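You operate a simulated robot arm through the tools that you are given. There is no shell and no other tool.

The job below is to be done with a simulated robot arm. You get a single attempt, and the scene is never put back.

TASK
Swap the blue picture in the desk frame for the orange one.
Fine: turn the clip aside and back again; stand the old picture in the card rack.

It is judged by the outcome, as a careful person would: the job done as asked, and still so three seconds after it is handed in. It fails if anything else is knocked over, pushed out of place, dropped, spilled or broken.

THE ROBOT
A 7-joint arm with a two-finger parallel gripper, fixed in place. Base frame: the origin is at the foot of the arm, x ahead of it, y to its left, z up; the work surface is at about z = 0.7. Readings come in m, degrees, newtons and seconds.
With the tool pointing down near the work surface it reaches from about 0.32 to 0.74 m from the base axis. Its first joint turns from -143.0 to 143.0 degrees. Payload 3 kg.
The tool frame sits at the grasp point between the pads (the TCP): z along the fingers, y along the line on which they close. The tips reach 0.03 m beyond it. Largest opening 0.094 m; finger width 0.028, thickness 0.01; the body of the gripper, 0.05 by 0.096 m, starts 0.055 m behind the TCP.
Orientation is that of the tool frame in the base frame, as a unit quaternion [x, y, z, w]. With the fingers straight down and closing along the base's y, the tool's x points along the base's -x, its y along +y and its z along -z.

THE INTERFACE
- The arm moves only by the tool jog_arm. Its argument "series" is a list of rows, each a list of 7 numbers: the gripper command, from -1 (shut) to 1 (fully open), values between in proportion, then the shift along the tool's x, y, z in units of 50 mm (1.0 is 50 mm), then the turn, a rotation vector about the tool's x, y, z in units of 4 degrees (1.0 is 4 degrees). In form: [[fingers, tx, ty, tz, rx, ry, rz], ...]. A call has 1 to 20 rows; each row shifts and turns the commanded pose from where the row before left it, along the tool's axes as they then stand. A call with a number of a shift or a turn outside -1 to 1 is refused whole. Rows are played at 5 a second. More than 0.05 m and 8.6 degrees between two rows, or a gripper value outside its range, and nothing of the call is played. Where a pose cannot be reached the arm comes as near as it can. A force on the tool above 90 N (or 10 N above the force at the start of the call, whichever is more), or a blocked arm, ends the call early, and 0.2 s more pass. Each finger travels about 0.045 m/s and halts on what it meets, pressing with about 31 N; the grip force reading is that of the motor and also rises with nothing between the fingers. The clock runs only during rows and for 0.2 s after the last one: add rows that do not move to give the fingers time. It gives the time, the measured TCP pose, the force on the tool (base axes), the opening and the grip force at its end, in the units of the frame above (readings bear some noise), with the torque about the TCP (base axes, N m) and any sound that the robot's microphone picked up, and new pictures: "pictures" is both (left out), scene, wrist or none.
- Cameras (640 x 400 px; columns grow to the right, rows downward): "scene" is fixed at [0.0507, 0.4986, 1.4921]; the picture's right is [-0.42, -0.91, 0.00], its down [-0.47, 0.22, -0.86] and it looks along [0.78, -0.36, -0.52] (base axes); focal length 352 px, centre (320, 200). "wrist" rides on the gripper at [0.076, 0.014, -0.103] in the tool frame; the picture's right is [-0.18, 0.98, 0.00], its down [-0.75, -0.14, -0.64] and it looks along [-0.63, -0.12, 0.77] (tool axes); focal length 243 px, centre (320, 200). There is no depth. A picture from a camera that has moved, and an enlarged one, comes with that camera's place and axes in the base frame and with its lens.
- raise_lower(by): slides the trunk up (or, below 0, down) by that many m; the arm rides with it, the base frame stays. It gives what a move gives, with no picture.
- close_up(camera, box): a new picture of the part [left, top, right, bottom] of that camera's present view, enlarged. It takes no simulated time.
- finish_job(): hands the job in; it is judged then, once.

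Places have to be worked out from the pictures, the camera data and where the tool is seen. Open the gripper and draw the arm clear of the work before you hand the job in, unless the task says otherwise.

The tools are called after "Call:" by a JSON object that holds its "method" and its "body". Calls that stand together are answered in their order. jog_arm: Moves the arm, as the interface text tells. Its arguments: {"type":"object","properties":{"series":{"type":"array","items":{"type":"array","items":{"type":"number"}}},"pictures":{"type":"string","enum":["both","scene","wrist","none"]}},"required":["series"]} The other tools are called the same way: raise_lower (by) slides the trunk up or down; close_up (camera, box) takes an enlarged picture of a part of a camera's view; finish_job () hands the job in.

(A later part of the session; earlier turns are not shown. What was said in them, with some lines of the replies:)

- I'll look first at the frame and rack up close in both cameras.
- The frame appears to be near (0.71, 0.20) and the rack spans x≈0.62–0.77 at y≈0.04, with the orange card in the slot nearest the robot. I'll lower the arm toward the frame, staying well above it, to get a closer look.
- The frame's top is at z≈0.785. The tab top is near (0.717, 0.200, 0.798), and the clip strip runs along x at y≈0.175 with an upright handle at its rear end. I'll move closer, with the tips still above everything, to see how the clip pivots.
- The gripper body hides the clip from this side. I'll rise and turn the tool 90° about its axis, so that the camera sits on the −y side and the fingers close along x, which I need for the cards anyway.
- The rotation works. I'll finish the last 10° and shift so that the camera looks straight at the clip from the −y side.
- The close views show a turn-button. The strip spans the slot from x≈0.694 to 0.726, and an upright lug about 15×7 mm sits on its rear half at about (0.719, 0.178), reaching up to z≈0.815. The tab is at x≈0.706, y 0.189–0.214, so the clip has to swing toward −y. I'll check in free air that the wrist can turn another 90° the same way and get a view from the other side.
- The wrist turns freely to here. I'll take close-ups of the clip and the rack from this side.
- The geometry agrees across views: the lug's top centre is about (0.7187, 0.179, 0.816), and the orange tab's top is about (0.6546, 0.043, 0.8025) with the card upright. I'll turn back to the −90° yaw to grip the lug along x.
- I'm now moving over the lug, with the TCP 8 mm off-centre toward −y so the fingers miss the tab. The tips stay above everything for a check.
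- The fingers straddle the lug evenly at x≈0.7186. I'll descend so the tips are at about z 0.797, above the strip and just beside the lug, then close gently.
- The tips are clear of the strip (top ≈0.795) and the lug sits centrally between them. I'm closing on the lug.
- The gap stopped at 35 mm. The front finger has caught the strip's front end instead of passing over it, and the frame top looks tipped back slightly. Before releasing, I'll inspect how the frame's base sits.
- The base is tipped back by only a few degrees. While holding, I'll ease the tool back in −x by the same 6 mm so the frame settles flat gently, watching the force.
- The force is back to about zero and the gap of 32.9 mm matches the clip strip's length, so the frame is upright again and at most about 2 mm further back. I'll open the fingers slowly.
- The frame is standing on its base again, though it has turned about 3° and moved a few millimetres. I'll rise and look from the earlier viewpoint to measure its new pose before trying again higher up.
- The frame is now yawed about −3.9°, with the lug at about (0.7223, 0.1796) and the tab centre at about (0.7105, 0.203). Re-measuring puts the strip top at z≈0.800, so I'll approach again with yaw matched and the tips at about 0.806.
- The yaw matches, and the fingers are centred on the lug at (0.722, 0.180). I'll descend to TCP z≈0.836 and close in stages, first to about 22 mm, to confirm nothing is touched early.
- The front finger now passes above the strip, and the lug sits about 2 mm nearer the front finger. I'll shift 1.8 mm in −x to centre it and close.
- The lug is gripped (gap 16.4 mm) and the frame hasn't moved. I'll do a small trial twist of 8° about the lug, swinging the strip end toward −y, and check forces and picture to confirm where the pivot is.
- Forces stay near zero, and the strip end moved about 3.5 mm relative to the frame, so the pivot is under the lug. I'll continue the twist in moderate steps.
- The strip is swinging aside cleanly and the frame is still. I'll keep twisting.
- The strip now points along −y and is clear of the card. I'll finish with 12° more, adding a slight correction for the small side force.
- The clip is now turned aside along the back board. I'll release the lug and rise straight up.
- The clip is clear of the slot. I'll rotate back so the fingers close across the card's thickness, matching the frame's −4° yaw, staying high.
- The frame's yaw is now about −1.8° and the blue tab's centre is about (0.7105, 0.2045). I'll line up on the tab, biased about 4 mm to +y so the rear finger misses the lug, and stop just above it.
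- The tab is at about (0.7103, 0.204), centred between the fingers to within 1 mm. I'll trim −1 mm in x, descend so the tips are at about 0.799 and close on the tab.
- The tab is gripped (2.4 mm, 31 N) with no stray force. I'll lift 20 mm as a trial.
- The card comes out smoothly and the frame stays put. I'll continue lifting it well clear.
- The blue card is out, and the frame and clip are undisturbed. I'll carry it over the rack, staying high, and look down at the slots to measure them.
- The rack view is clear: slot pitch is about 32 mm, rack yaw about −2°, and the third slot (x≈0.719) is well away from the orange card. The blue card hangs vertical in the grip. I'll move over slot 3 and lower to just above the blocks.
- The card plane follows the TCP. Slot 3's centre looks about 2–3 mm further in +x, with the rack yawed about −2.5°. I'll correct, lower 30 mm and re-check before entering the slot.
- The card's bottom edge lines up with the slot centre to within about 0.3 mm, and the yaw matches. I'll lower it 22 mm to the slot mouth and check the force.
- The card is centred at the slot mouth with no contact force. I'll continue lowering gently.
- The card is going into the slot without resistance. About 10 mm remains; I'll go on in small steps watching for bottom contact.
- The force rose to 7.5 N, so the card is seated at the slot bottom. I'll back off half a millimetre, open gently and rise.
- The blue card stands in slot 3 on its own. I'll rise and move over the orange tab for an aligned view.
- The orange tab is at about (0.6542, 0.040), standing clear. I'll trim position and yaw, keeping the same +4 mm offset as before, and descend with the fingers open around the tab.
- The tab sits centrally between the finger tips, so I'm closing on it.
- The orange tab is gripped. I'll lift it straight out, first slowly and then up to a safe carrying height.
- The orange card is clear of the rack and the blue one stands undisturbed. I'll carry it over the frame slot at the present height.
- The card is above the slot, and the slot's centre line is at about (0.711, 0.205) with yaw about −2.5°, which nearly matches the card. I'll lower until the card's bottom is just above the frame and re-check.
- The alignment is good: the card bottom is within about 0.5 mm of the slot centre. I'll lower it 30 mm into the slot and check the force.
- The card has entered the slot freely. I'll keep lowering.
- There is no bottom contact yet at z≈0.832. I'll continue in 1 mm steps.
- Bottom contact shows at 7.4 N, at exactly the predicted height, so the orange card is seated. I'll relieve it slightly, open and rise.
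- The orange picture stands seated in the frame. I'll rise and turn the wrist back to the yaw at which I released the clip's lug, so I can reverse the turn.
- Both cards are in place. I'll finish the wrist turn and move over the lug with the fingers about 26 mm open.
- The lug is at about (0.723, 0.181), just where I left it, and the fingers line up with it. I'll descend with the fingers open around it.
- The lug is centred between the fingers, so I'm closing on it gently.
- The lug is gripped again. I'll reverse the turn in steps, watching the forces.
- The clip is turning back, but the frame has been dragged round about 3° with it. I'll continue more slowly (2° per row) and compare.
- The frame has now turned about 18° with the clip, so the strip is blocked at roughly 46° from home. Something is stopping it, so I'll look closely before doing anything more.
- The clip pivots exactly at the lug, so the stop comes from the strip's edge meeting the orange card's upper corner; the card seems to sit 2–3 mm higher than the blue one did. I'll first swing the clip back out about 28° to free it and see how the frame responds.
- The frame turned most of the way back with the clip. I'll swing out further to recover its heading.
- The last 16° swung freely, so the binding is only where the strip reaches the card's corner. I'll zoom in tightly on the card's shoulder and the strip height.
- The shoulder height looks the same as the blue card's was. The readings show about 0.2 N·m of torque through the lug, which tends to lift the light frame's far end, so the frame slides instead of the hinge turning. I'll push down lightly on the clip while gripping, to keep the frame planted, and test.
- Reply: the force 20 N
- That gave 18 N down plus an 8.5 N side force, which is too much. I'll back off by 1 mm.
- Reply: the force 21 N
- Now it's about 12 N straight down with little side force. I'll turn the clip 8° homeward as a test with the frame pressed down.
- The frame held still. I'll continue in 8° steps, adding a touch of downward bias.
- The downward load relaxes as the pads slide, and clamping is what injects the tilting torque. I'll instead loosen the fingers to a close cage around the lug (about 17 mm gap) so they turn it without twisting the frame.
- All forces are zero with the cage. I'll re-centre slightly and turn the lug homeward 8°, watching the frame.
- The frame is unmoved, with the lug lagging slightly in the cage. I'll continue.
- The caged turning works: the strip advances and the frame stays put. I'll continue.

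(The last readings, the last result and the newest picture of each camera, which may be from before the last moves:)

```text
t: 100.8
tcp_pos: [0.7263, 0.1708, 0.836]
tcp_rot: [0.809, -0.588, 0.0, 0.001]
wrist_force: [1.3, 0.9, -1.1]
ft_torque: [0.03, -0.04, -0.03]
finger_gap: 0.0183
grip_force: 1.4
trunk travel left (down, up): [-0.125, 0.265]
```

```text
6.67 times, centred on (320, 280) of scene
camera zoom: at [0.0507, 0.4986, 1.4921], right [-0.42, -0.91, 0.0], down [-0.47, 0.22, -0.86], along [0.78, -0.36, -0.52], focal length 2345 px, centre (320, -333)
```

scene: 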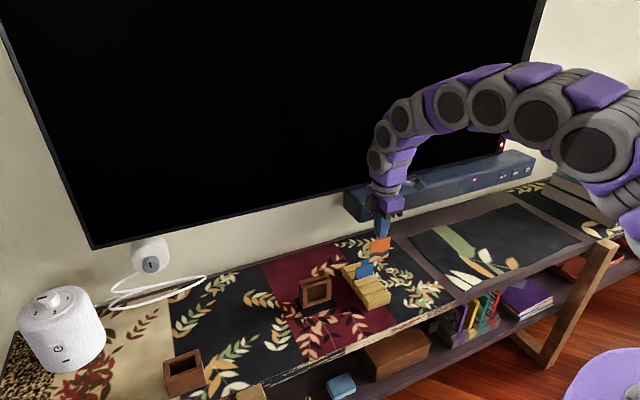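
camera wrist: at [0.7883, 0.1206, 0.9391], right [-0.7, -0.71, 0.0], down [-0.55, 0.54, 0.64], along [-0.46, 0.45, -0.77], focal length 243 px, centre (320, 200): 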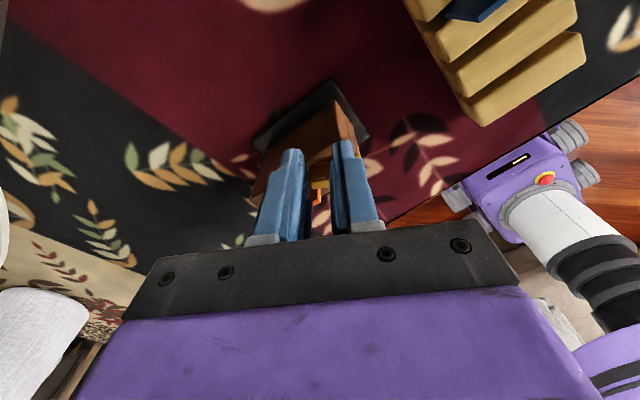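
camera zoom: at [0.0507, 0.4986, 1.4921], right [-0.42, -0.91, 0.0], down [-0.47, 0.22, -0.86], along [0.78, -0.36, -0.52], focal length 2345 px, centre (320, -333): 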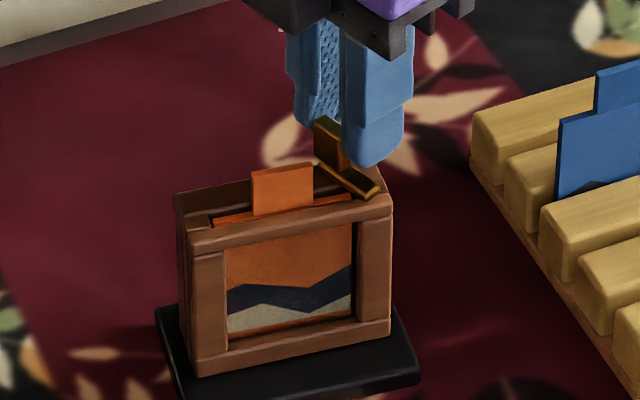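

The strip is now passing over the card's end with no resistance. I'll continue.

Call:
{"method": "jog_arm", "body": {"series": [[-0.632, 0, 0.0073, 0, 0, 0, 0.5], [-0.632, 0, 0.0073, 0, 0, 0, 0.5], [-0.632, 0, 0.0073, 0, 0, 0, 0.5], [-0.632, 0, 0.0073, 0, 0, 0, 0.5]], "pictures": "none"}}

Call:
{"method": "close_up", "body": {"camera": "scene", "box": [308, 262, 346, 288]}}

Call:
{"method": "close_up", "body": {"camera": "scene", "box": [285, 250, 355, 310]}}

```text
t: 101.8
tcp_pos: [0.7228, 0.1708, 0.8345]
tcp_rot: [0.767, -0.642, 0.001, 0.0]
wrist_force: [2.9, 1.2, 0.7]
ft_torque: [0.03, -0.09, -0.01]
finger_gap: 0.0187
grip_force: 1.1
trunk travel left (down, up): [-0.125, 0.265]
```

```text
15.38 times, centred on (327, 275) of scene
camera zoom: at [0.0507, 0.4986, 1.4921], right [-0.42, -0.91, 0.0], down [-0.47, 0.22, -0.86], along [0.78, -0.36, -0.52], focal length 5412 px, centre (212, -954)
```

zoom: 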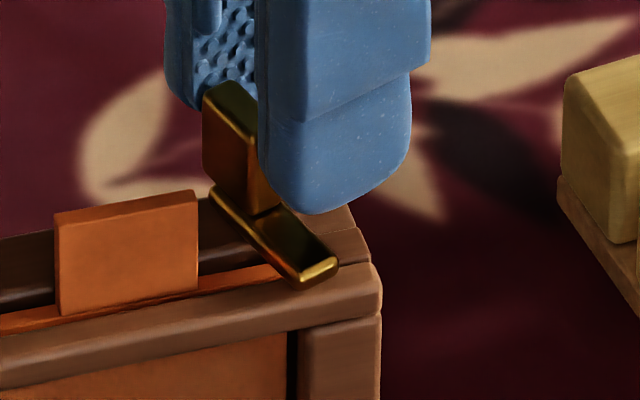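

```text
6.67 times, centred on (320, 280) of scene
camera zoom: at [0.0507, 0.4986, 1.4921], right [-0.42, -0.91, 0.0], down [-0.47, 0.22, -0.86], along [0.78, -0.36, -0.52], focal length 2345 px, centre (320, -333)
```

zoom: 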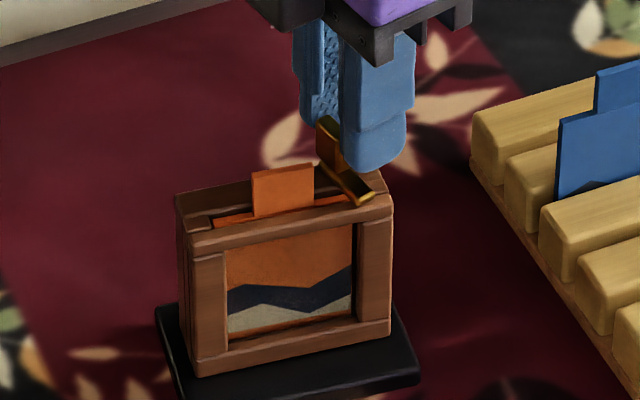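

Call:
{"method": "jog_arm", "body": {"series": [[-0.632, 0, 0.004, 0, 0, 0, 0.5], [-0.632, 0, 0.005, 0, 0, 0, 0.5], [-0.632, 0, 0.006, 0, 0, 0, 0.5], [-0.632, 0, 0.006, 0, 0, 0, 0.5], [-0.632, 0, 0.006, 0, 0, 0, 0.5]], "pictures": "wrist"}}

Call:
{"method": "close_up", "body": {"camera": "scene", "box": [308, 262, 346, 288]}}

Call:
{"method": "close_up", "body": {"camera": "scene", "box": [285, 250, 355, 310]}}

Call:
{"method": "close_up", "body": {"camera": "wrist", "box": [260, 80, 380, 200]}}

```text
t: 103.0
tcp_pos: [0.7234, 0.1714, 0.836]
tcp_rot: [0.708, -0.707, 0.001, 0.001]
wrist_force: [2.2, -1.2, 0.0]
ft_torque: [0.01, -0.06, -0.02]
finger_gap: 0.0185
grip_force: 1.1
trunk travel left (down, up): [-0.125, 0.265]
camera wrist: at [0.7083, 0.0943, 0.939], right [-0.98, 0.18, 0.0], down [0.14, 0.75, 0.64], along [0.12, 0.63, -0.77], focal length 243 px, centre (320, 200)
```

wrist: 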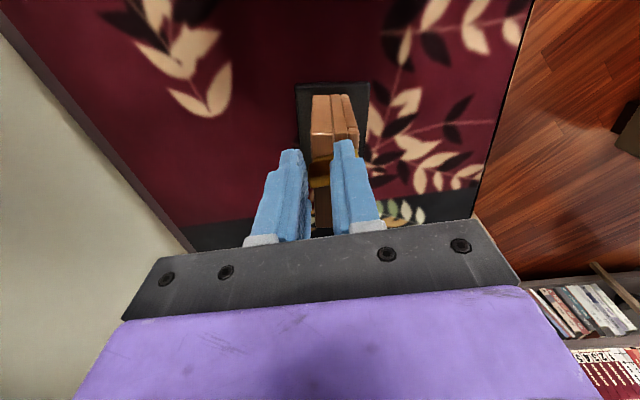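

```text
15.38 times, centred on (327, 275) of scene
camera zoom: at [0.0507, 0.4986, 1.4921], right [-0.42, -0.91, 0.0], down [-0.47, 0.22, -0.86], along [0.78, -0.36, -0.52], focal length 5412 px, centre (212, -954)
```

zoom: 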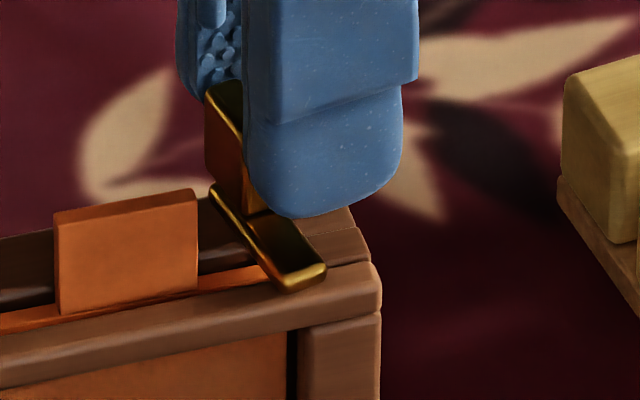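

```text
6.67 times, centred on (320, 280) of scene
camera zoom: at [0.0507, 0.4986, 1.4921], right [-0.42, -0.91, 0.0], down [-0.47, 0.22, -0.86], along [0.78, -0.36, -0.52], focal length 2345 px, centre (320, -333)
```

zoom: 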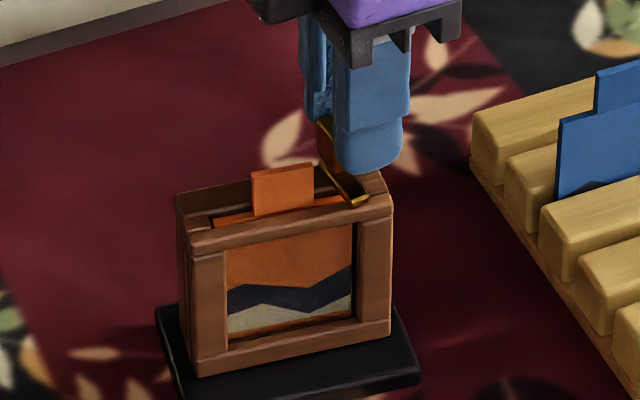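

```text
3.33 times, centred on (320, 140) of wrist
camera zoom: at [0.7083, 0.0943, 0.939], right [-0.98, 0.18, 0.0], down [0.14, 0.75, 0.64], along [0.12, 0.63, -0.77], focal length 809 px, centre (320, 400)
```

zoom: 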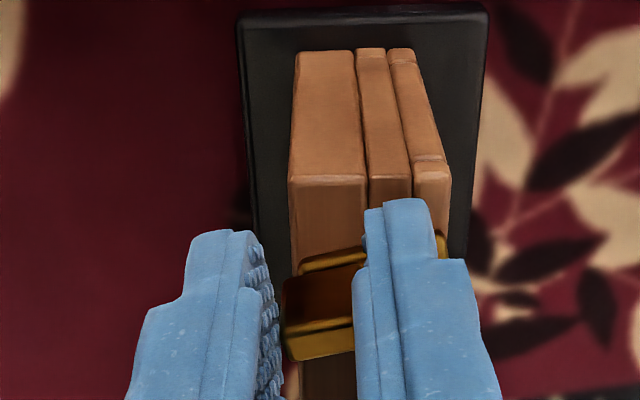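

Call:
{"method": "jog_arm", "body": {"series": [[-0.632, 0, 0.006, 0, 0, 0, 0.5], [-0.632, 0, 0.006, 0, 0, 0, 0.5], [-0.632, 0, 0.006, 0, 0, 0, 0.5], [-0.632, 0, 0.006, 0, 0, 0, 0.5], [-0.632, 0, 0.006, 0, 0, 0, 0.5]], "pictures": "wrist"}}

Call:
{"method": "close_up", "body": {"camera": "scene", "box": [308, 262, 346, 288]}}

Call:
{"method": "close_up", "body": {"camera": "wrist", "box": [260, 80, 380, 200]}}

```text
t: 104.2
tcp_pos: [0.7222, 0.1708, 0.8358]
tcp_rot: [-0.643, 0.766, -0.001, 0.001]
wrist_force: [2.6, -0.6, 1.2]
ft_torque: [-0.01, -0.07, -0.03]
finger_gap: 0.0188
grip_force: 1.1
trunk travel left (down, up): [-0.125, 0.265]
camera wrist: at [0.6933, 0.0977, 0.9382], right [-0.94, 0.35, 0.0], down [0.27, 0.72, 0.64], along [0.23, 0.6, -0.77], focal length 243 px, centre (320, 200)
```

wrist: 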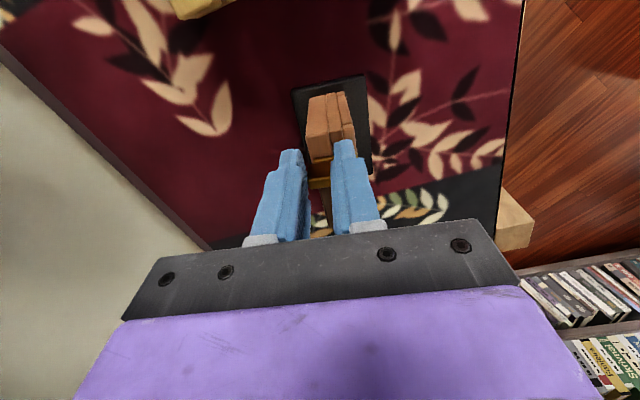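

```text
15.38 times, centred on (327, 275) of scene
camera zoom: at [0.0507, 0.4986, 1.4921], right [-0.42, -0.91, 0.0], down [-0.47, 0.22, -0.86], along [0.78, -0.36, -0.52], focal length 5412 px, centre (212, -954)
```

zoom: 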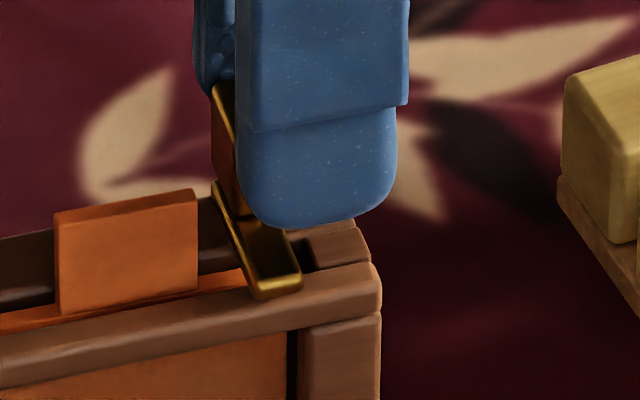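

```text
3.33 times, centred on (320, 140) of wrist
camera zoom: at [0.6933, 0.0977, 0.9382], right [-0.94, 0.35, 0.0], down [0.27, 0.72, 0.64], along [0.23, 0.6, -0.77], focal length 809 px, centre (320, 400)
```

zoom: 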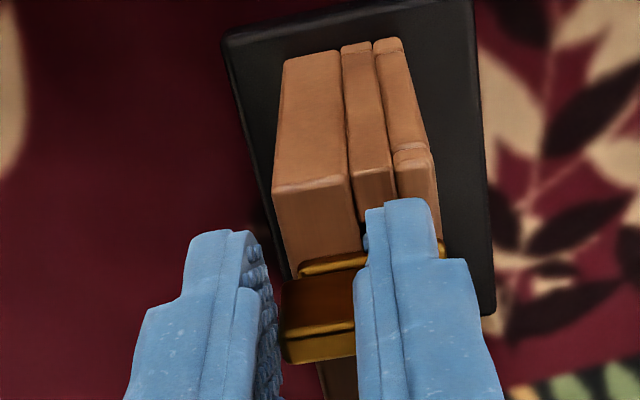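

The strip is back across the slot, within a couple of degrees of square to the frame. I'll open the cage and rise straight up.

Call:
{"method": "jog_arm", "body": {"series": [[-0.55, 0, 0, 0, 0, 0, 0], [-0.4, 0, 0, 0, 0, 0, 0], [-0.3, 0, 0, -0.1, 0, 0, 0], [-0.2, 0, 0, -0.4, 0, 0, 0], [-0.2, 0, 0, -0.6, 0, 0, 0], [-0.2, 0.4, 0, -0.4, 0, 0, 0], [0.4, 0.6, 0, 0, 0, 0, 0], [1, 0, 0, 0, 0, 0, 0]], "pictures": "both"}}

Call:
{"method": "close_up", "body": {"camera": "wrist", "box": [240, 80, 400, 220]}}

Call:
{"method": "close_up", "body": {"camera": "scene", "box": [280, 230, 420, 330]}}

```text
t: 106.0
tcp_pos: [0.7133, 0.1213, 0.9108]
tcp_rot: [-0.645, 0.765, 0.0, 0.0]
wrist_force: [0.7, -0.3, -0.2]
ft_torque: [0.0, -0.02, -0.04]
finger_gap: 0.089
grip_force: 0.0
trunk travel left (down, up): [-0.125, 0.265]
camera wrist: at [0.6853, 0.0478, 1.0138], right [-0.94, 0.35, 0.0], down [0.27, 0.72, 0.64], along [0.22, 0.6, -0.77], focal length 243 px, centre (320, 200)
```

scene: 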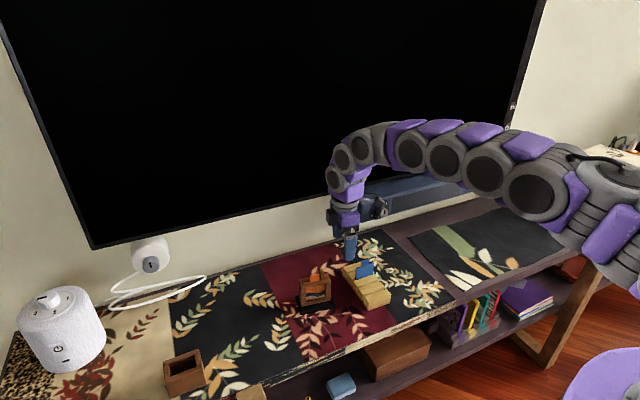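
wrist: 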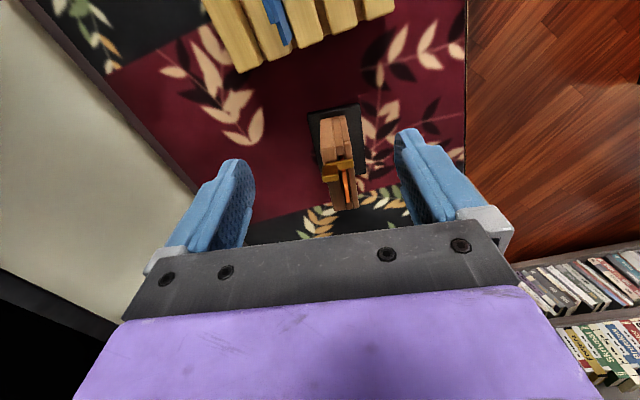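

```text
2.86 times, centred on (320, 150) of wrist
camera zoom: at [0.6853, 0.0478, 1.0138], right [-0.94, 0.35, 0.0], down [0.27, 0.72, 0.64], along [0.22, 0.6, -0.77], focal length 693 px, centre (320, 343)
```

zoom: 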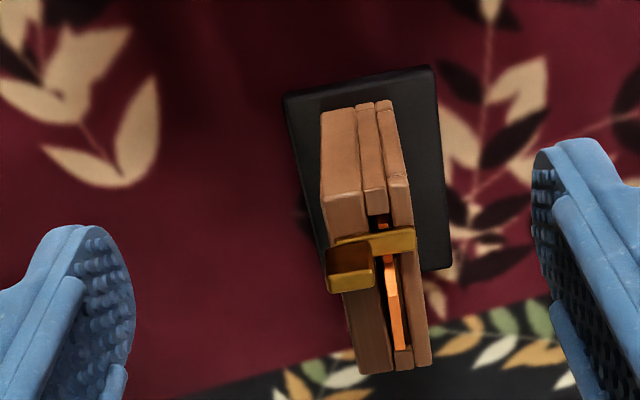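

```text
4.00 times, centred on (350, 280) of scene
camera zoom: at [0.0507, 0.4986, 1.4921], right [-0.42, -0.91, 0.0], down [-0.47, 0.22, -0.86], along [0.78, -0.36, -0.52], focal length 1407 px, centre (200, -120)
```

zoom: 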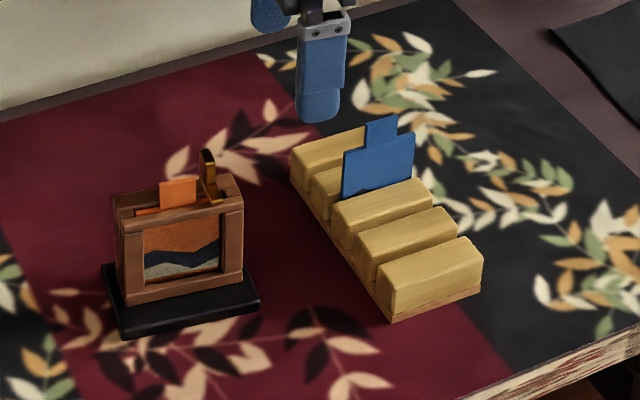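

The orange picture is in, the clip is back across the slot, and the blue card stands in the rack. But the frame now sits about 1 cm off and turned about −8°, so I'll straighten it by gently gripping its body across the thickness. First I'll hover above it with the fingers open to check alignment.

Call:
{"method": "jog_arm", "body": {"series": [[1, 0, 0, 0, 0, 0, -0.43], [1, -0.45, 0.03, 0, 0, 0, 0], [1, -0.45, 0.03, 0, 0, 0, 0], [1, -0.45, 0.03, 0.3, 0, 0, 0], [1, -0.46, 0.028, 0.52, 0, 0, 0], [1, 0, 0, 0, 0, 0, 0]], "pictures": "both"}}

Call:
{"method": "close_up", "body": {"camera": "wrist", "box": [220, 30, 420, 200]}}

Call:
{"method": "close_up", "body": {"camera": "scene", "box": [275, 235, 355, 315]}}

```text
t: 107.4
tcp_pos: [0.7199, 0.2115, 0.8691]
tcp_rot: [-0.655, 0.756, -0.001, -0.001]
wrist_force: [0.1, 0.8, 0.1]
ft_torque: [-0.02, -0.01, 0.02]
finger_gap: 0.0938
grip_force: 0.0
trunk travel left (down, up): [-0.125, 0.265]
camera wrist: at [0.6949, 0.1377, 0.9733], right [-0.95, 0.32, 0.0], down [0.25, 0.73, 0.64], along [0.21, 0.61, -0.77], focal length 243 px, centre (320, 200)
```

scene: 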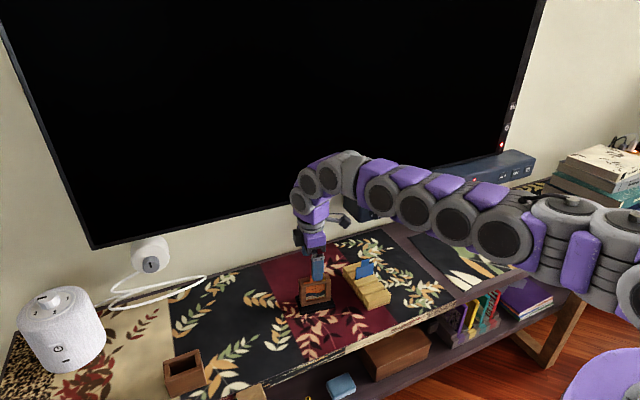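
wrist: 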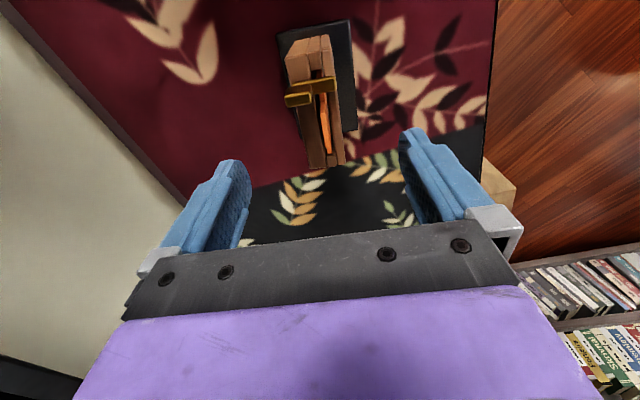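

```text
2.35 times, centred on (320, 115) of wrist
camera zoom: at [0.6949, 0.1377, 0.9733], right [-0.95, 0.32, 0.0], down [0.25, 0.73, 0.64], along [0.21, 0.61, -0.77], focal length 571 px, centre (320, 400)
```

zoom: 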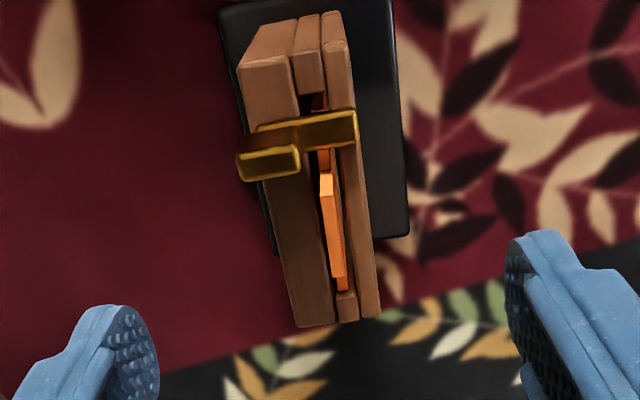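

```text
5.00 times, centred on (315, 275) of scene
camera zoom: at [0.0507, 0.4986, 1.4921], right [-0.42, -0.91, 0.0], down [-0.47, 0.22, -0.86], along [0.78, -0.36, -0.52], focal length 1759 px, centre (345, -175)
```

zoom: 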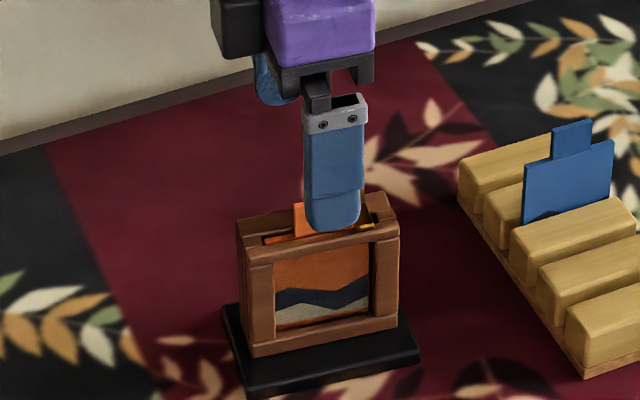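

The fingers straddle the frame centrally, with centreline error below 1 mm and the frame's yaw at about −8.8°. I'll match the last half degree, descend beside the frame's top edge and close to just outside its thickness.

Call:
{"method": "jog_arm", "body": {"series": [[1, 0, 0, 0.3, 0, 0, 0.15], [1, 0, 0, 0.4, 0, 0, 0], [1, 0, 0, 0.4, 0, 0, 0], [1, 0, 0, 0.38, 0, 0, 0], [0.5, 0, 0, 0, 0, 0, 0], [0.1, 0, 0, 0, 0, 0, 0], [-0.1, 0, 0, 0, 0, 0, 0], [-0.17, 0, 0, 0, 0, 0, 0], [-0.17, 0, 0, 0, 0, 0, 0]], "pictures": "wrist"}}

Call:
{"method": "close_up", "body": {"camera": "wrist", "box": [240, 60, 400, 200]}}

Call:
{"method": "close_up", "body": {"camera": "scene", "box": [275, 235, 355, 315]}}

```text
t: 109.4
tcp_pos: [0.7195, 0.2118, 0.7956]
tcp_rot: [-0.652, 0.758, -0.001, -0.001]
wrist_force: [0.0, -0.7, -0.4]
ft_torque: [0.02, 0.05, -0.03]
finger_gap: 0.0389
grip_force: 0.0
trunk travel left (down, up): [-0.125, 0.265]
camera wrist: at [0.6945, 0.1382, 0.8993], right [-0.94, 0.33, 0.0], down [0.25, 0.72, 0.64], along [0.21, 0.6, -0.77], focal length 243 px, centre (320, 200)
```

wrist: 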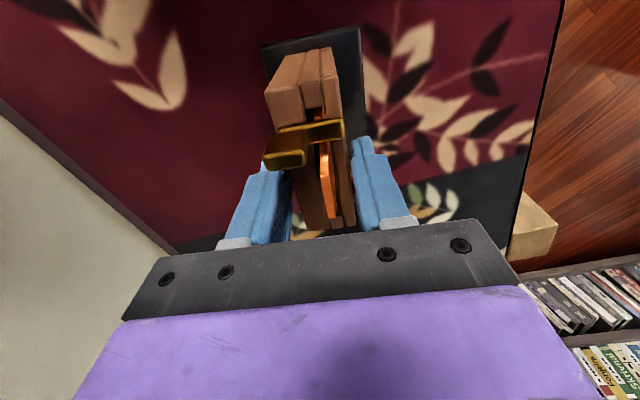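

```text
2.86 times, centred on (320, 130) of wrist
camera zoom: at [0.6945, 0.1382, 0.8993], right [-0.94, 0.33, 0.0], down [0.25, 0.72, 0.64], along [0.21, 0.6, -0.77], focal length 693 px, centre (320, 400)
```

zoom: 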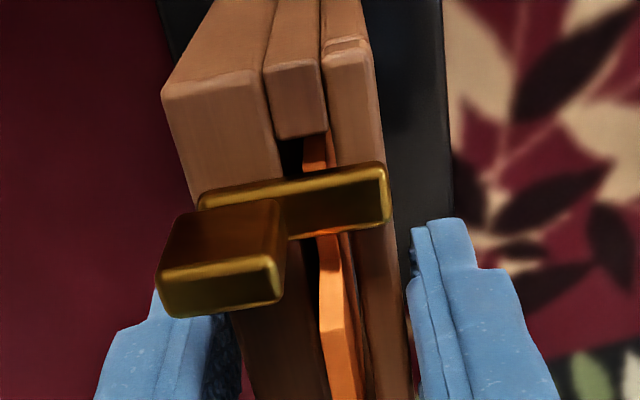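

```text
5.00 times, centred on (315, 275) of scene
camera zoom: at [0.0507, 0.4986, 1.4921], right [-0.42, -0.91, 0.0], down [-0.47, 0.22, -0.86], along [0.78, -0.36, -0.52], focal length 1759 px, centre (345, -175)
```

zoom: 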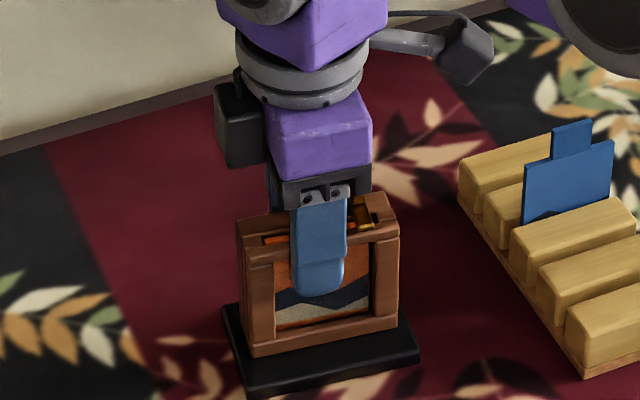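

Each finger has a few millimetres of clearance. I'm closing slowly until both touch.

Call:
{"method": "jog_arm", "body": {"series": [[-0.22, 0, 0, 0, 0, 0, 0], [-0.26, 0, 0, 0, 0, 0, 0], [-0.3, 0, 0, 0, 0, 0, 0], [-0.33, 0, 0, 0, 0, 0, 0], [-0.36, 0, 0, 0, 0, 0, 0], [-0.36, 0, 0, 0, 0, 0, 0]], "pictures": "none"}}

Call:
{"method": "close_up", "body": {"camera": "scene", "box": [275, 235, 355, 315]}}

Call:
{"method": "close_up", "body": {"camera": "wrist", "box": [240, 60, 400, 200]}}

```text
t: 110.8
tcp_pos: [0.7206, 0.2114, 0.7972]
tcp_rot: [-0.652, 0.758, -0.001, 0.0]
wrist_force: [-1.1, 1.3, 9.9]
ft_torque: [-0.05, 0.33, -0.23]
finger_gap: 0.0323
grip_force: 31.3
trunk travel left (down, up): [-0.125, 0.265]
```

```text
5.00 times, centred on (315, 275) of scene
camera zoom: at [0.0507, 0.4986, 1.4921], right [-0.42, -0.91, 0.0], down [-0.47, 0.22, -0.86], along [0.78, -0.36, -0.52], focal length 1759 px, centre (345, -175)
```

zoom: 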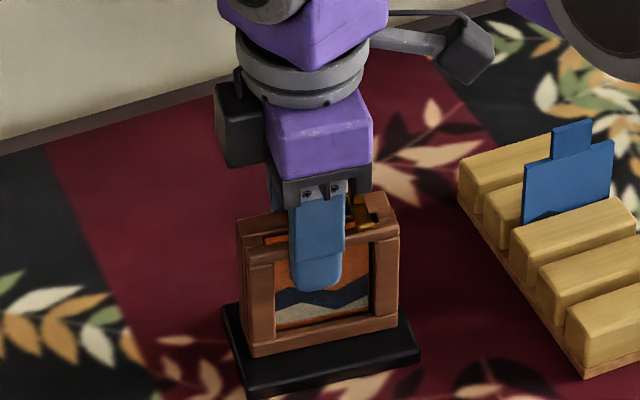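

```text
2.86 times, centred on (320, 130) of wrist
camera zoom: at [0.6938, 0.1383, 0.9003], right [-0.94, 0.33, 0.0], down [0.25, 0.72, 0.64], along [0.21, 0.61, -0.77], focal length 693 px, centre (320, 400)
```

zoom: 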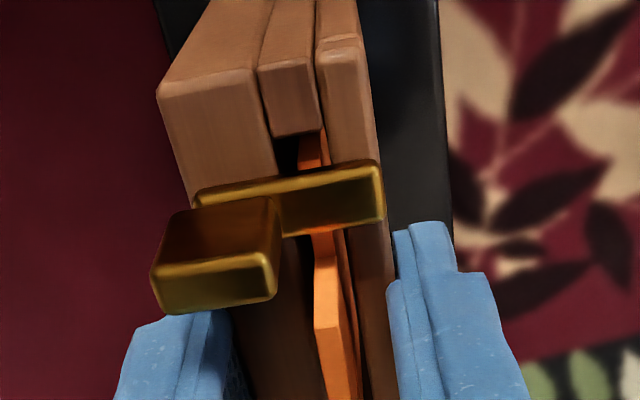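

The frame is gripped at its 32 mm thickness. I'll lift it just about 3 mm so it can be straightened without dragging.

Call:
{"method": "jog_arm", "body": {"series": [[-0.36, 0, 0, -0.03, 0, 0, 0], [-0.36, 0, 0, -0.04, 0, 0, 0], [-0.36, 0, 0, 0, 0, 0, 0]], "pictures": "none"}}

Call:
{"method": "close_up", "body": {"camera": "scene", "box": [275, 235, 355, 325]}}

```text
t: 111.6
tcp_pos: [0.7201, 0.211, 0.7992]
tcp_rot: [-0.651, 0.759, -0.001, -0.001]
wrist_force: [0.1, -0.3, -6.1]
ft_torque: [0.02, -0.01, 0.02]
finger_gap: 0.032
grip_force: 31.0
trunk travel left (down, up): [-0.125, 0.265]
```

```text
4.44 times, centred on (315, 280) of scene
camera zoom: at [0.0507, 0.4986, 1.4921], right [-0.42, -0.91, 0.0], down [-0.47, 0.22, -0.86], along [0.78, -0.36, -0.52], focal length 1563 px, centre (342, -156)
```

zoom: 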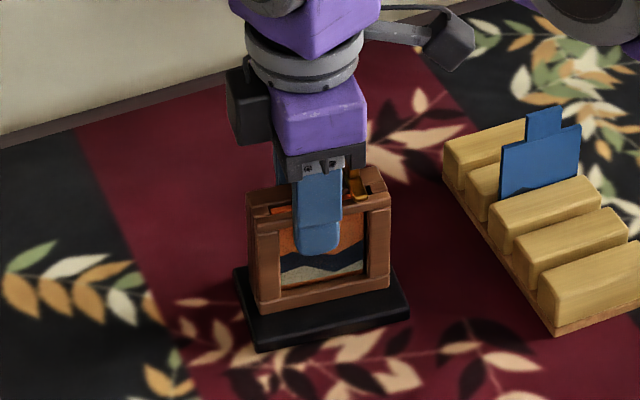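

It's a clean lift: 6 N of weight with no torque. I'll rotate it back by 8.8° and shift −9 mm in x and −3 mm in y to its original place.

Call:
{"method": "jog_arm", "body": {"series": [[-0.36, 0, 0, 0, 0, 0, -0.55], [-0.36, 0, 0, 0, 0, 0, -0.55], [-0.36, 0, 0, 0, 0, 0, -0.55], [-0.36, 0, 0, 0, 0, 0, -0.55], [-0.36, 0.018, 0.063, 0, 0, 0, 0], [-0.36, 0.018, 0.063, 0, 0, 0, 0], [-0.36, 0.018, 0.062, 0, 0, 0, 0], [-0.36, 0, 0, 0, 0, 0, 0]], "pictures": "wrist"}}

Call:
{"method": "close_up", "body": {"camera": "scene", "box": [280, 230, 420, 330]}}

Call:
{"method": "close_up", "body": {"camera": "wrist", "box": [240, 20, 400, 160]}}

```text
t: 113.4
tcp_pos: [0.7111, 0.2089, 0.8001]
tcp_rot: [0.708, -0.706, 0.001, 0.0]
wrist_force: [0.1, 1.1, -5.8]
ft_torque: [0.06, -0.01, 0.02]
finger_gap: 0.0319
grip_force: 31.0
trunk travel left (down, up): [-0.125, 0.265]
camera wrist: at [0.6962, 0.1327, 0.9029], right [-0.98, 0.18, 0.0], down [0.14, 0.75, 0.64], along [0.12, 0.63, -0.77], focal length 243 px, centre (320, 200)
```

wrist: 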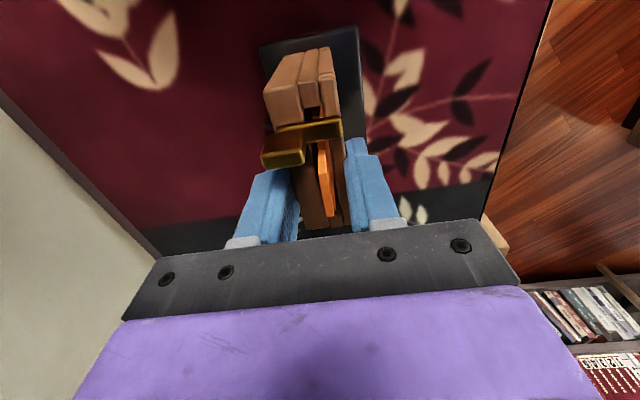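

```text
4.00 times, centred on (350, 280) of scene
camera zoom: at [0.0507, 0.4986, 1.4921], right [-0.42, -0.91, 0.0], down [-0.47, 0.22, -0.86], along [0.78, -0.36, -0.52], focal length 1407 px, centre (200, -120)
```

zoom: 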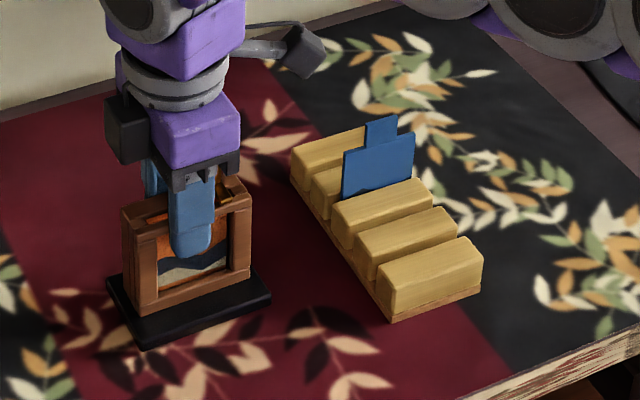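

```text
2.86 times, centred on (320, 90) of wrist
camera zoom: at [0.6962, 0.1327, 0.9029], right [-0.98, 0.18, 0.0], down [0.14, 0.75, 0.64], along [0.12, 0.63, -0.77], focal length 693 px, centre (320, 514)
```

zoom: 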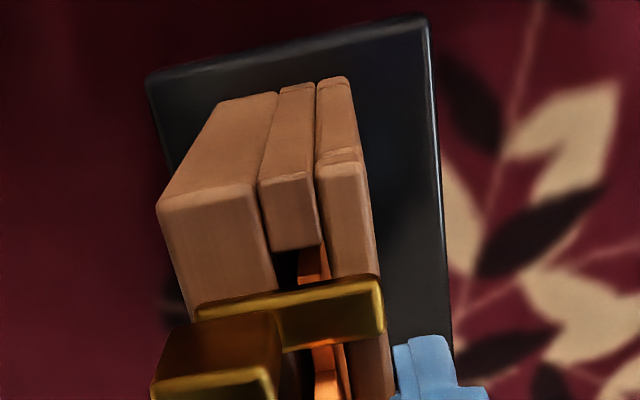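

The frame now matches its original outline in the picture, apart from the 3 mm lift. I'll lower it gently until its weight is on the shelf.

Call:
{"method": "jog_arm", "body": {"series": [[-0.36, 0, 0, 0.02, 0, 0, 0], [-0.36, 0, 0, 0.02, 0, 0, 0], [-0.36, 0, 0, 0.01, 0, 0, 0], [-0.36, 0, 0, 0, 0, 0, 0]], "pictures": "none"}}

Call:
{"method": "jog_arm", "body": {"series": [[-0.36, 0, 0, 0.01, 0, 0, 0], [-0.36, 0, 0, 0, 0, 0, 0]], "pictures": "none"}}

```text
t: 114.4
tcp_pos: [0.7116, 0.2088, 0.7972]
tcp_rot: [0.708, -0.706, 0.0, -0.001]
wrist_force: [0.0, 1.2, -0.8]
ft_torque: [0.27, 0.11, -0.05]
finger_gap: 0.0321
grip_force: 30.1
trunk travel left (down, up): [-0.125, 0.265]
```

```text
t: 115.0
tcp_pos: [0.7109, 0.2092, 0.797]
tcp_rot: [0.708, -0.706, 0.001, -0.002]
wrist_force: [0.3, -0.4, 6.5]
ft_torque: [-0.09, 0.46, -0.04]
finger_gap: 0.0318
grip_force: 30.8
trunk travel left (down, up): [-0.125, 0.265]
```

The frame is fully resting (slight downward load). I'll relieve it a touch, open slowly and rise.

Call:
{"method": "jog_arm", "body": {"series": [[-0.36, 0, 0, -0.008, 0, 0, 0], [-0.33, 0, 0, 0, 0, 0, 0], [-0.3, 0, 0, 0, 0, 0, 0], [-0.26, 0, 0, 0, 0, 0, 0], [-0.15, 0, 0, 0, 0, 0, 0], [0.1, 0, 0, 0, 0, 0, 0], [0.5, 0, 0, 0, 0, 0, 0], [1, 0, 0, 0, 0, 0, 0], [1, 0, 0, 0, 0, 0, 0]], "pictures": "wrist"}}

Call:
{"method": "close_up", "body": {"camera": "scene", "box": [280, 230, 420, 330]}}

```text
t: 117.0
tcp_pos: [0.7101, 0.2097, 0.7955]
tcp_rot: [0.708, -0.706, 0.001, 0.001]
wrist_force: [0.7, -0.4, -0.2]
ft_torque: [0.02, 0.0, -0.01]
finger_gap: 0.0939
grip_force: 0.0
trunk travel left (down, up): [-0.125, 0.265]
camera wrist: at [0.6961, 0.1328, 0.8999], right [-0.98, 0.18, 0.0], down [0.14, 0.75, 0.64], along [0.12, 0.63, -0.77], focal length 243 px, centre (320, 200)
```

wrist: 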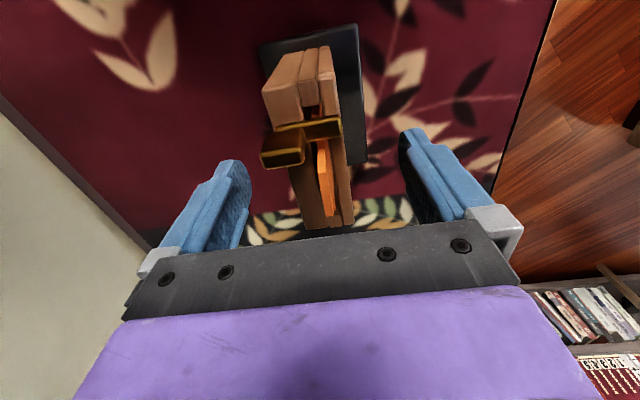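

```text
4.00 times, centred on (350, 280) of scene
camera zoom: at [0.0507, 0.4986, 1.4921], right [-0.42, -0.91, 0.0], down [-0.47, 0.22, -0.86], along [0.78, -0.36, -0.52], focal length 1407 px, centre (200, -120)
```

zoom: 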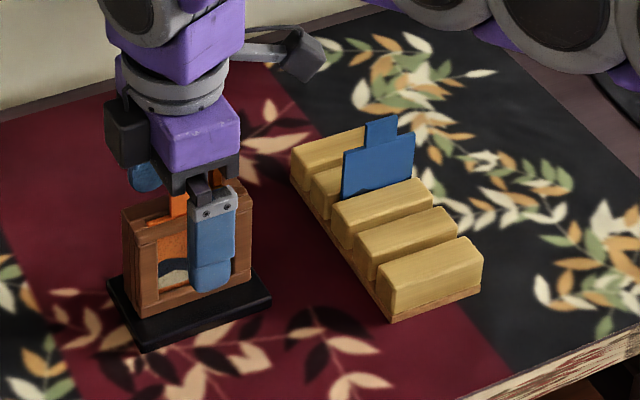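

The frame stands back in its original spot. I'll rise straight up with the fingers open and then inspect everything.

Call:
{"method": "jog_arm", "body": {"series": [[1, 0, 0, -0.3, 0, 0, 0], [1, 0, 0, -0.5, 0, 0, 0], [1, 0, 0, -0.7, 0, 0, 0], [1, 0, 0, -0.8, 0, 0, 0], [1, 0.5, 0.2, -0.5, 0, 0, 0], [1, 0.7, 0.2, 0, 0, 0, 0], [1, 0.5, 0, 0, 0, 0, 0], [1, 0, 0, 0, 0, 0, 0]], "pictures": "both"}}

Call:
{"method": "close_up", "body": {"camera": "scene", "box": [280, 230, 420, 330]}}

Call:
{"method": "close_up", "body": {"camera": "scene", "box": [296, 260, 344, 290]}}

Call:
{"method": "close_up", "body": {"camera": "wrist", "box": [220, 60, 420, 220]}}

```text
t: 118.8
tcp_pos: [0.6874, 0.1241, 0.9365]
tcp_rot: [0.708, -0.707, 0.0, -0.001]
wrist_force: [-0.3, 0.4, -0.7]
ft_torque: [-0.01, 0.0, -0.03]
finger_gap: 0.0941
grip_force: 0.0
trunk travel left (down, up): [-0.125, 0.265]
camera wrist: at [0.6731, 0.0472, 1.0403], right [-0.98, 0.18, 0.0], down [0.14, 0.75, 0.64], along [0.12, 0.63, -0.77], focal length 243 px, centre (320, 200)
```

scene: 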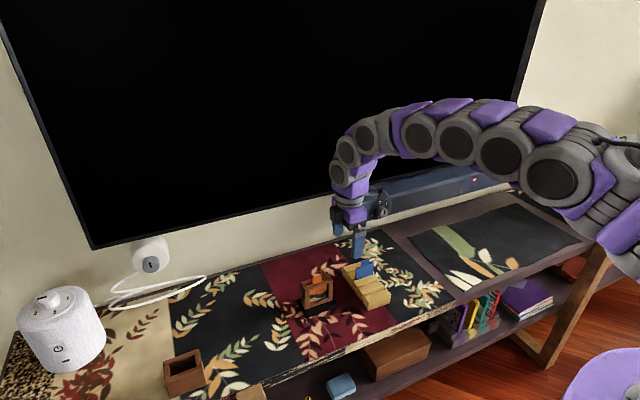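
wrist: 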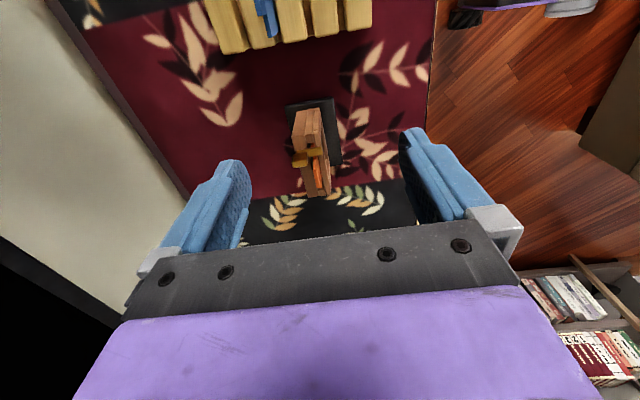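

```text
4.00 times, centred on (350, 280) of scene
camera zoom: at [0.0507, 0.4986, 1.4921], right [-0.42, -0.91, 0.0], down [-0.47, 0.22, -0.86], along [0.78, -0.36, -0.52], focal length 1407 px, centre (200, -120)
```

zoom: 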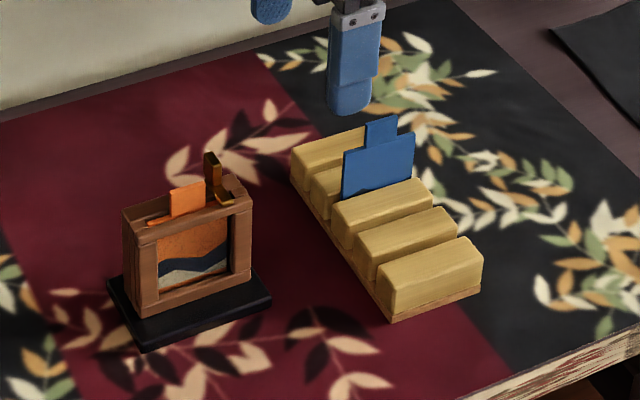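

```text
13.33 times, centred on (320, 275) of scene
camera zoom: at [0.0507, 0.4986, 1.4921], right [-0.42, -0.91, 0.0], down [-0.47, 0.22, -0.86], along [0.78, -0.36, -0.52], focal length 4690 px, centre (320, -800)
```

zoom: 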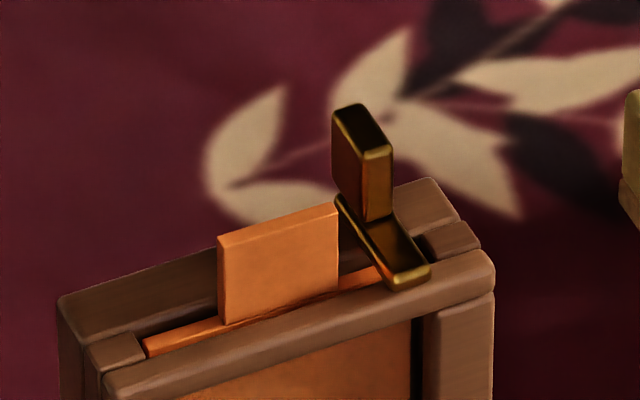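

```text
2.50 times, centred on (320, 140) of wrist
camera zoom: at [0.6731, 0.0472, 1.0403], right [-0.98, 0.18, 0.0], down [0.14, 0.75, 0.64], along [0.12, 0.63, -0.77], focal length 606 px, centre (320, 350)
```

zoom: 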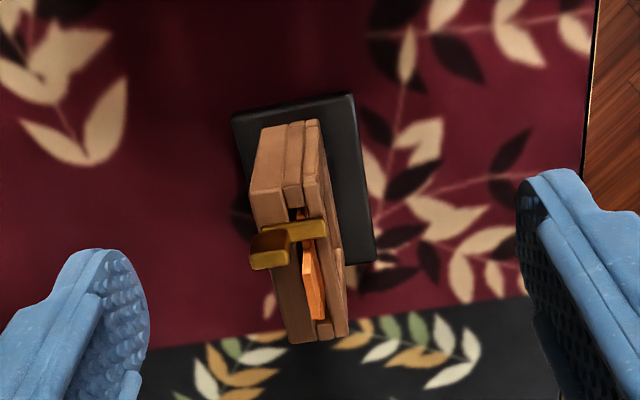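

Everything matches the original layout: the clip is square across the slot, the orange card is seated, the frame is in its original place, and the blue card is upright in the rack. I'll draw the arm up and back, clear of the work.

Call:
{"method": "jog_arm", "body": {"series": [[1, 0, 0, -0.5, 0, 0, 0], [1, 0, 0.3, -0.8, 0, 0, 0], [1, 0, 0.5, -0.8, 0, 0, 0], [1, 0, 0.5, -0.8, 0, 0, 0], [1, 0, 0.5, -0.6, 0, 0, 0], [1, 0, 0.3, 0, 0, 0, 0], [1, 0, 0, 0, 0, 0, 0], [1, 0, 0, 0, 0, 0, 0], [1, 0, 0, 0, 0, 0, 0], [1, 0, 0, 0, 0, 0, 0], [1, 0, 0, 0, 0, 0, 0], [1, 0, 0, 0, 0, 0, 0]], "pictures": "both"}}

Call:
{"method": "close_up", "body": {"camera": "scene", "box": [280, 230, 420, 330]}}

```text
t: 121.4
tcp_pos: [0.5832, 0.1251, 1.1099]
tcp_rot: [0.707, -0.707, 0.0, 0.001]
wrist_force: [0.4, 0.1, 0.2]
ft_torque: [0.02, -0.02, -0.01]
finger_gap: 0.094
grip_force: 0.1
trunk travel left (down, up): [-0.125, 0.265]
camera wrist: at [0.5689, 0.0478, 1.2143], right [-0.98, 0.18, 0.0], down [0.14, 0.75, 0.64], along [0.12, 0.63, -0.77], focal length 243 px, centre (320, 200)
```

scene: 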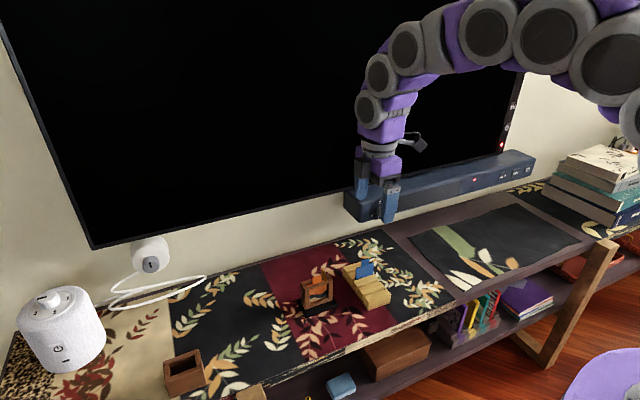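
wrist: 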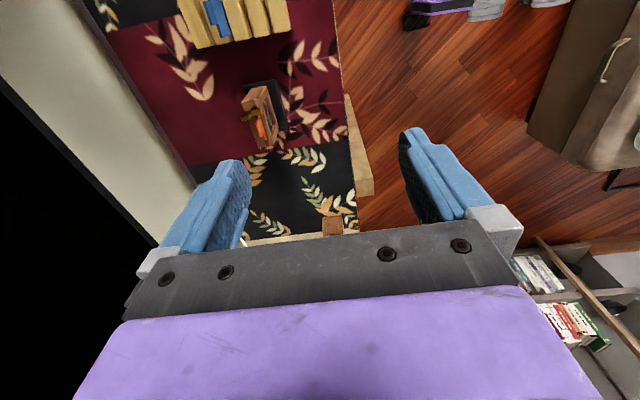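

```text
4.00 times, centred on (350, 280) of scene
camera zoom: at [0.0507, 0.4986, 1.4921], right [-0.42, -0.91, 0.0], down [-0.47, 0.22, -0.86], along [0.78, -0.36, -0.52], focal length 1407 px, centre (200, -120)
```

zoom: 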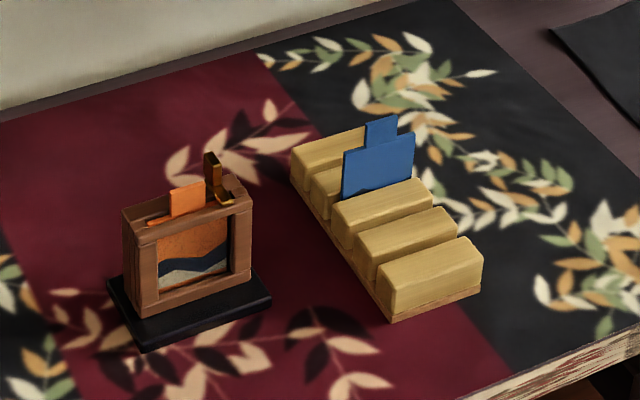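

The arm is clear with the gripper open. The orange picture is in the frame, the clip is turned back, the blue card stands in the rack and nothing else has moved, so I'm handing the job in.

Call:
{"method": "finish_job", "body": {}}

```text
The job is handed in.
```

The swap is done and the job is handed in. I don't have a result from the judging yet.

- **Frame:** the orange picture is fully seated, and the clip is turned back square across the slot.
- **Rack:** the blue picture stands upright in the third slot, counting from the robot's side.
- **Arm:** the gripper is open and drawn up and back, clear of the work.

The frame did not stay untouched throughout:

- **First grip:** on my first try at the clip, a finger caught the end of its strip. The frame tipped back a few degrees and slid a few millimetres. I eased it upright before letting go.
- **Turning the clip back:** the frame then swung round by up to about 18° with the clip. I loosened the grip and turned the clip home without dragging the frame any further.
- **Correction:** with the clip home, I lifted the frame about 3 mm and set it back in place. In the last pictures it matches its starting position to within a few millimetres.

The rack and everything else in view look unmoved, and nothing was dropped or knocked over.
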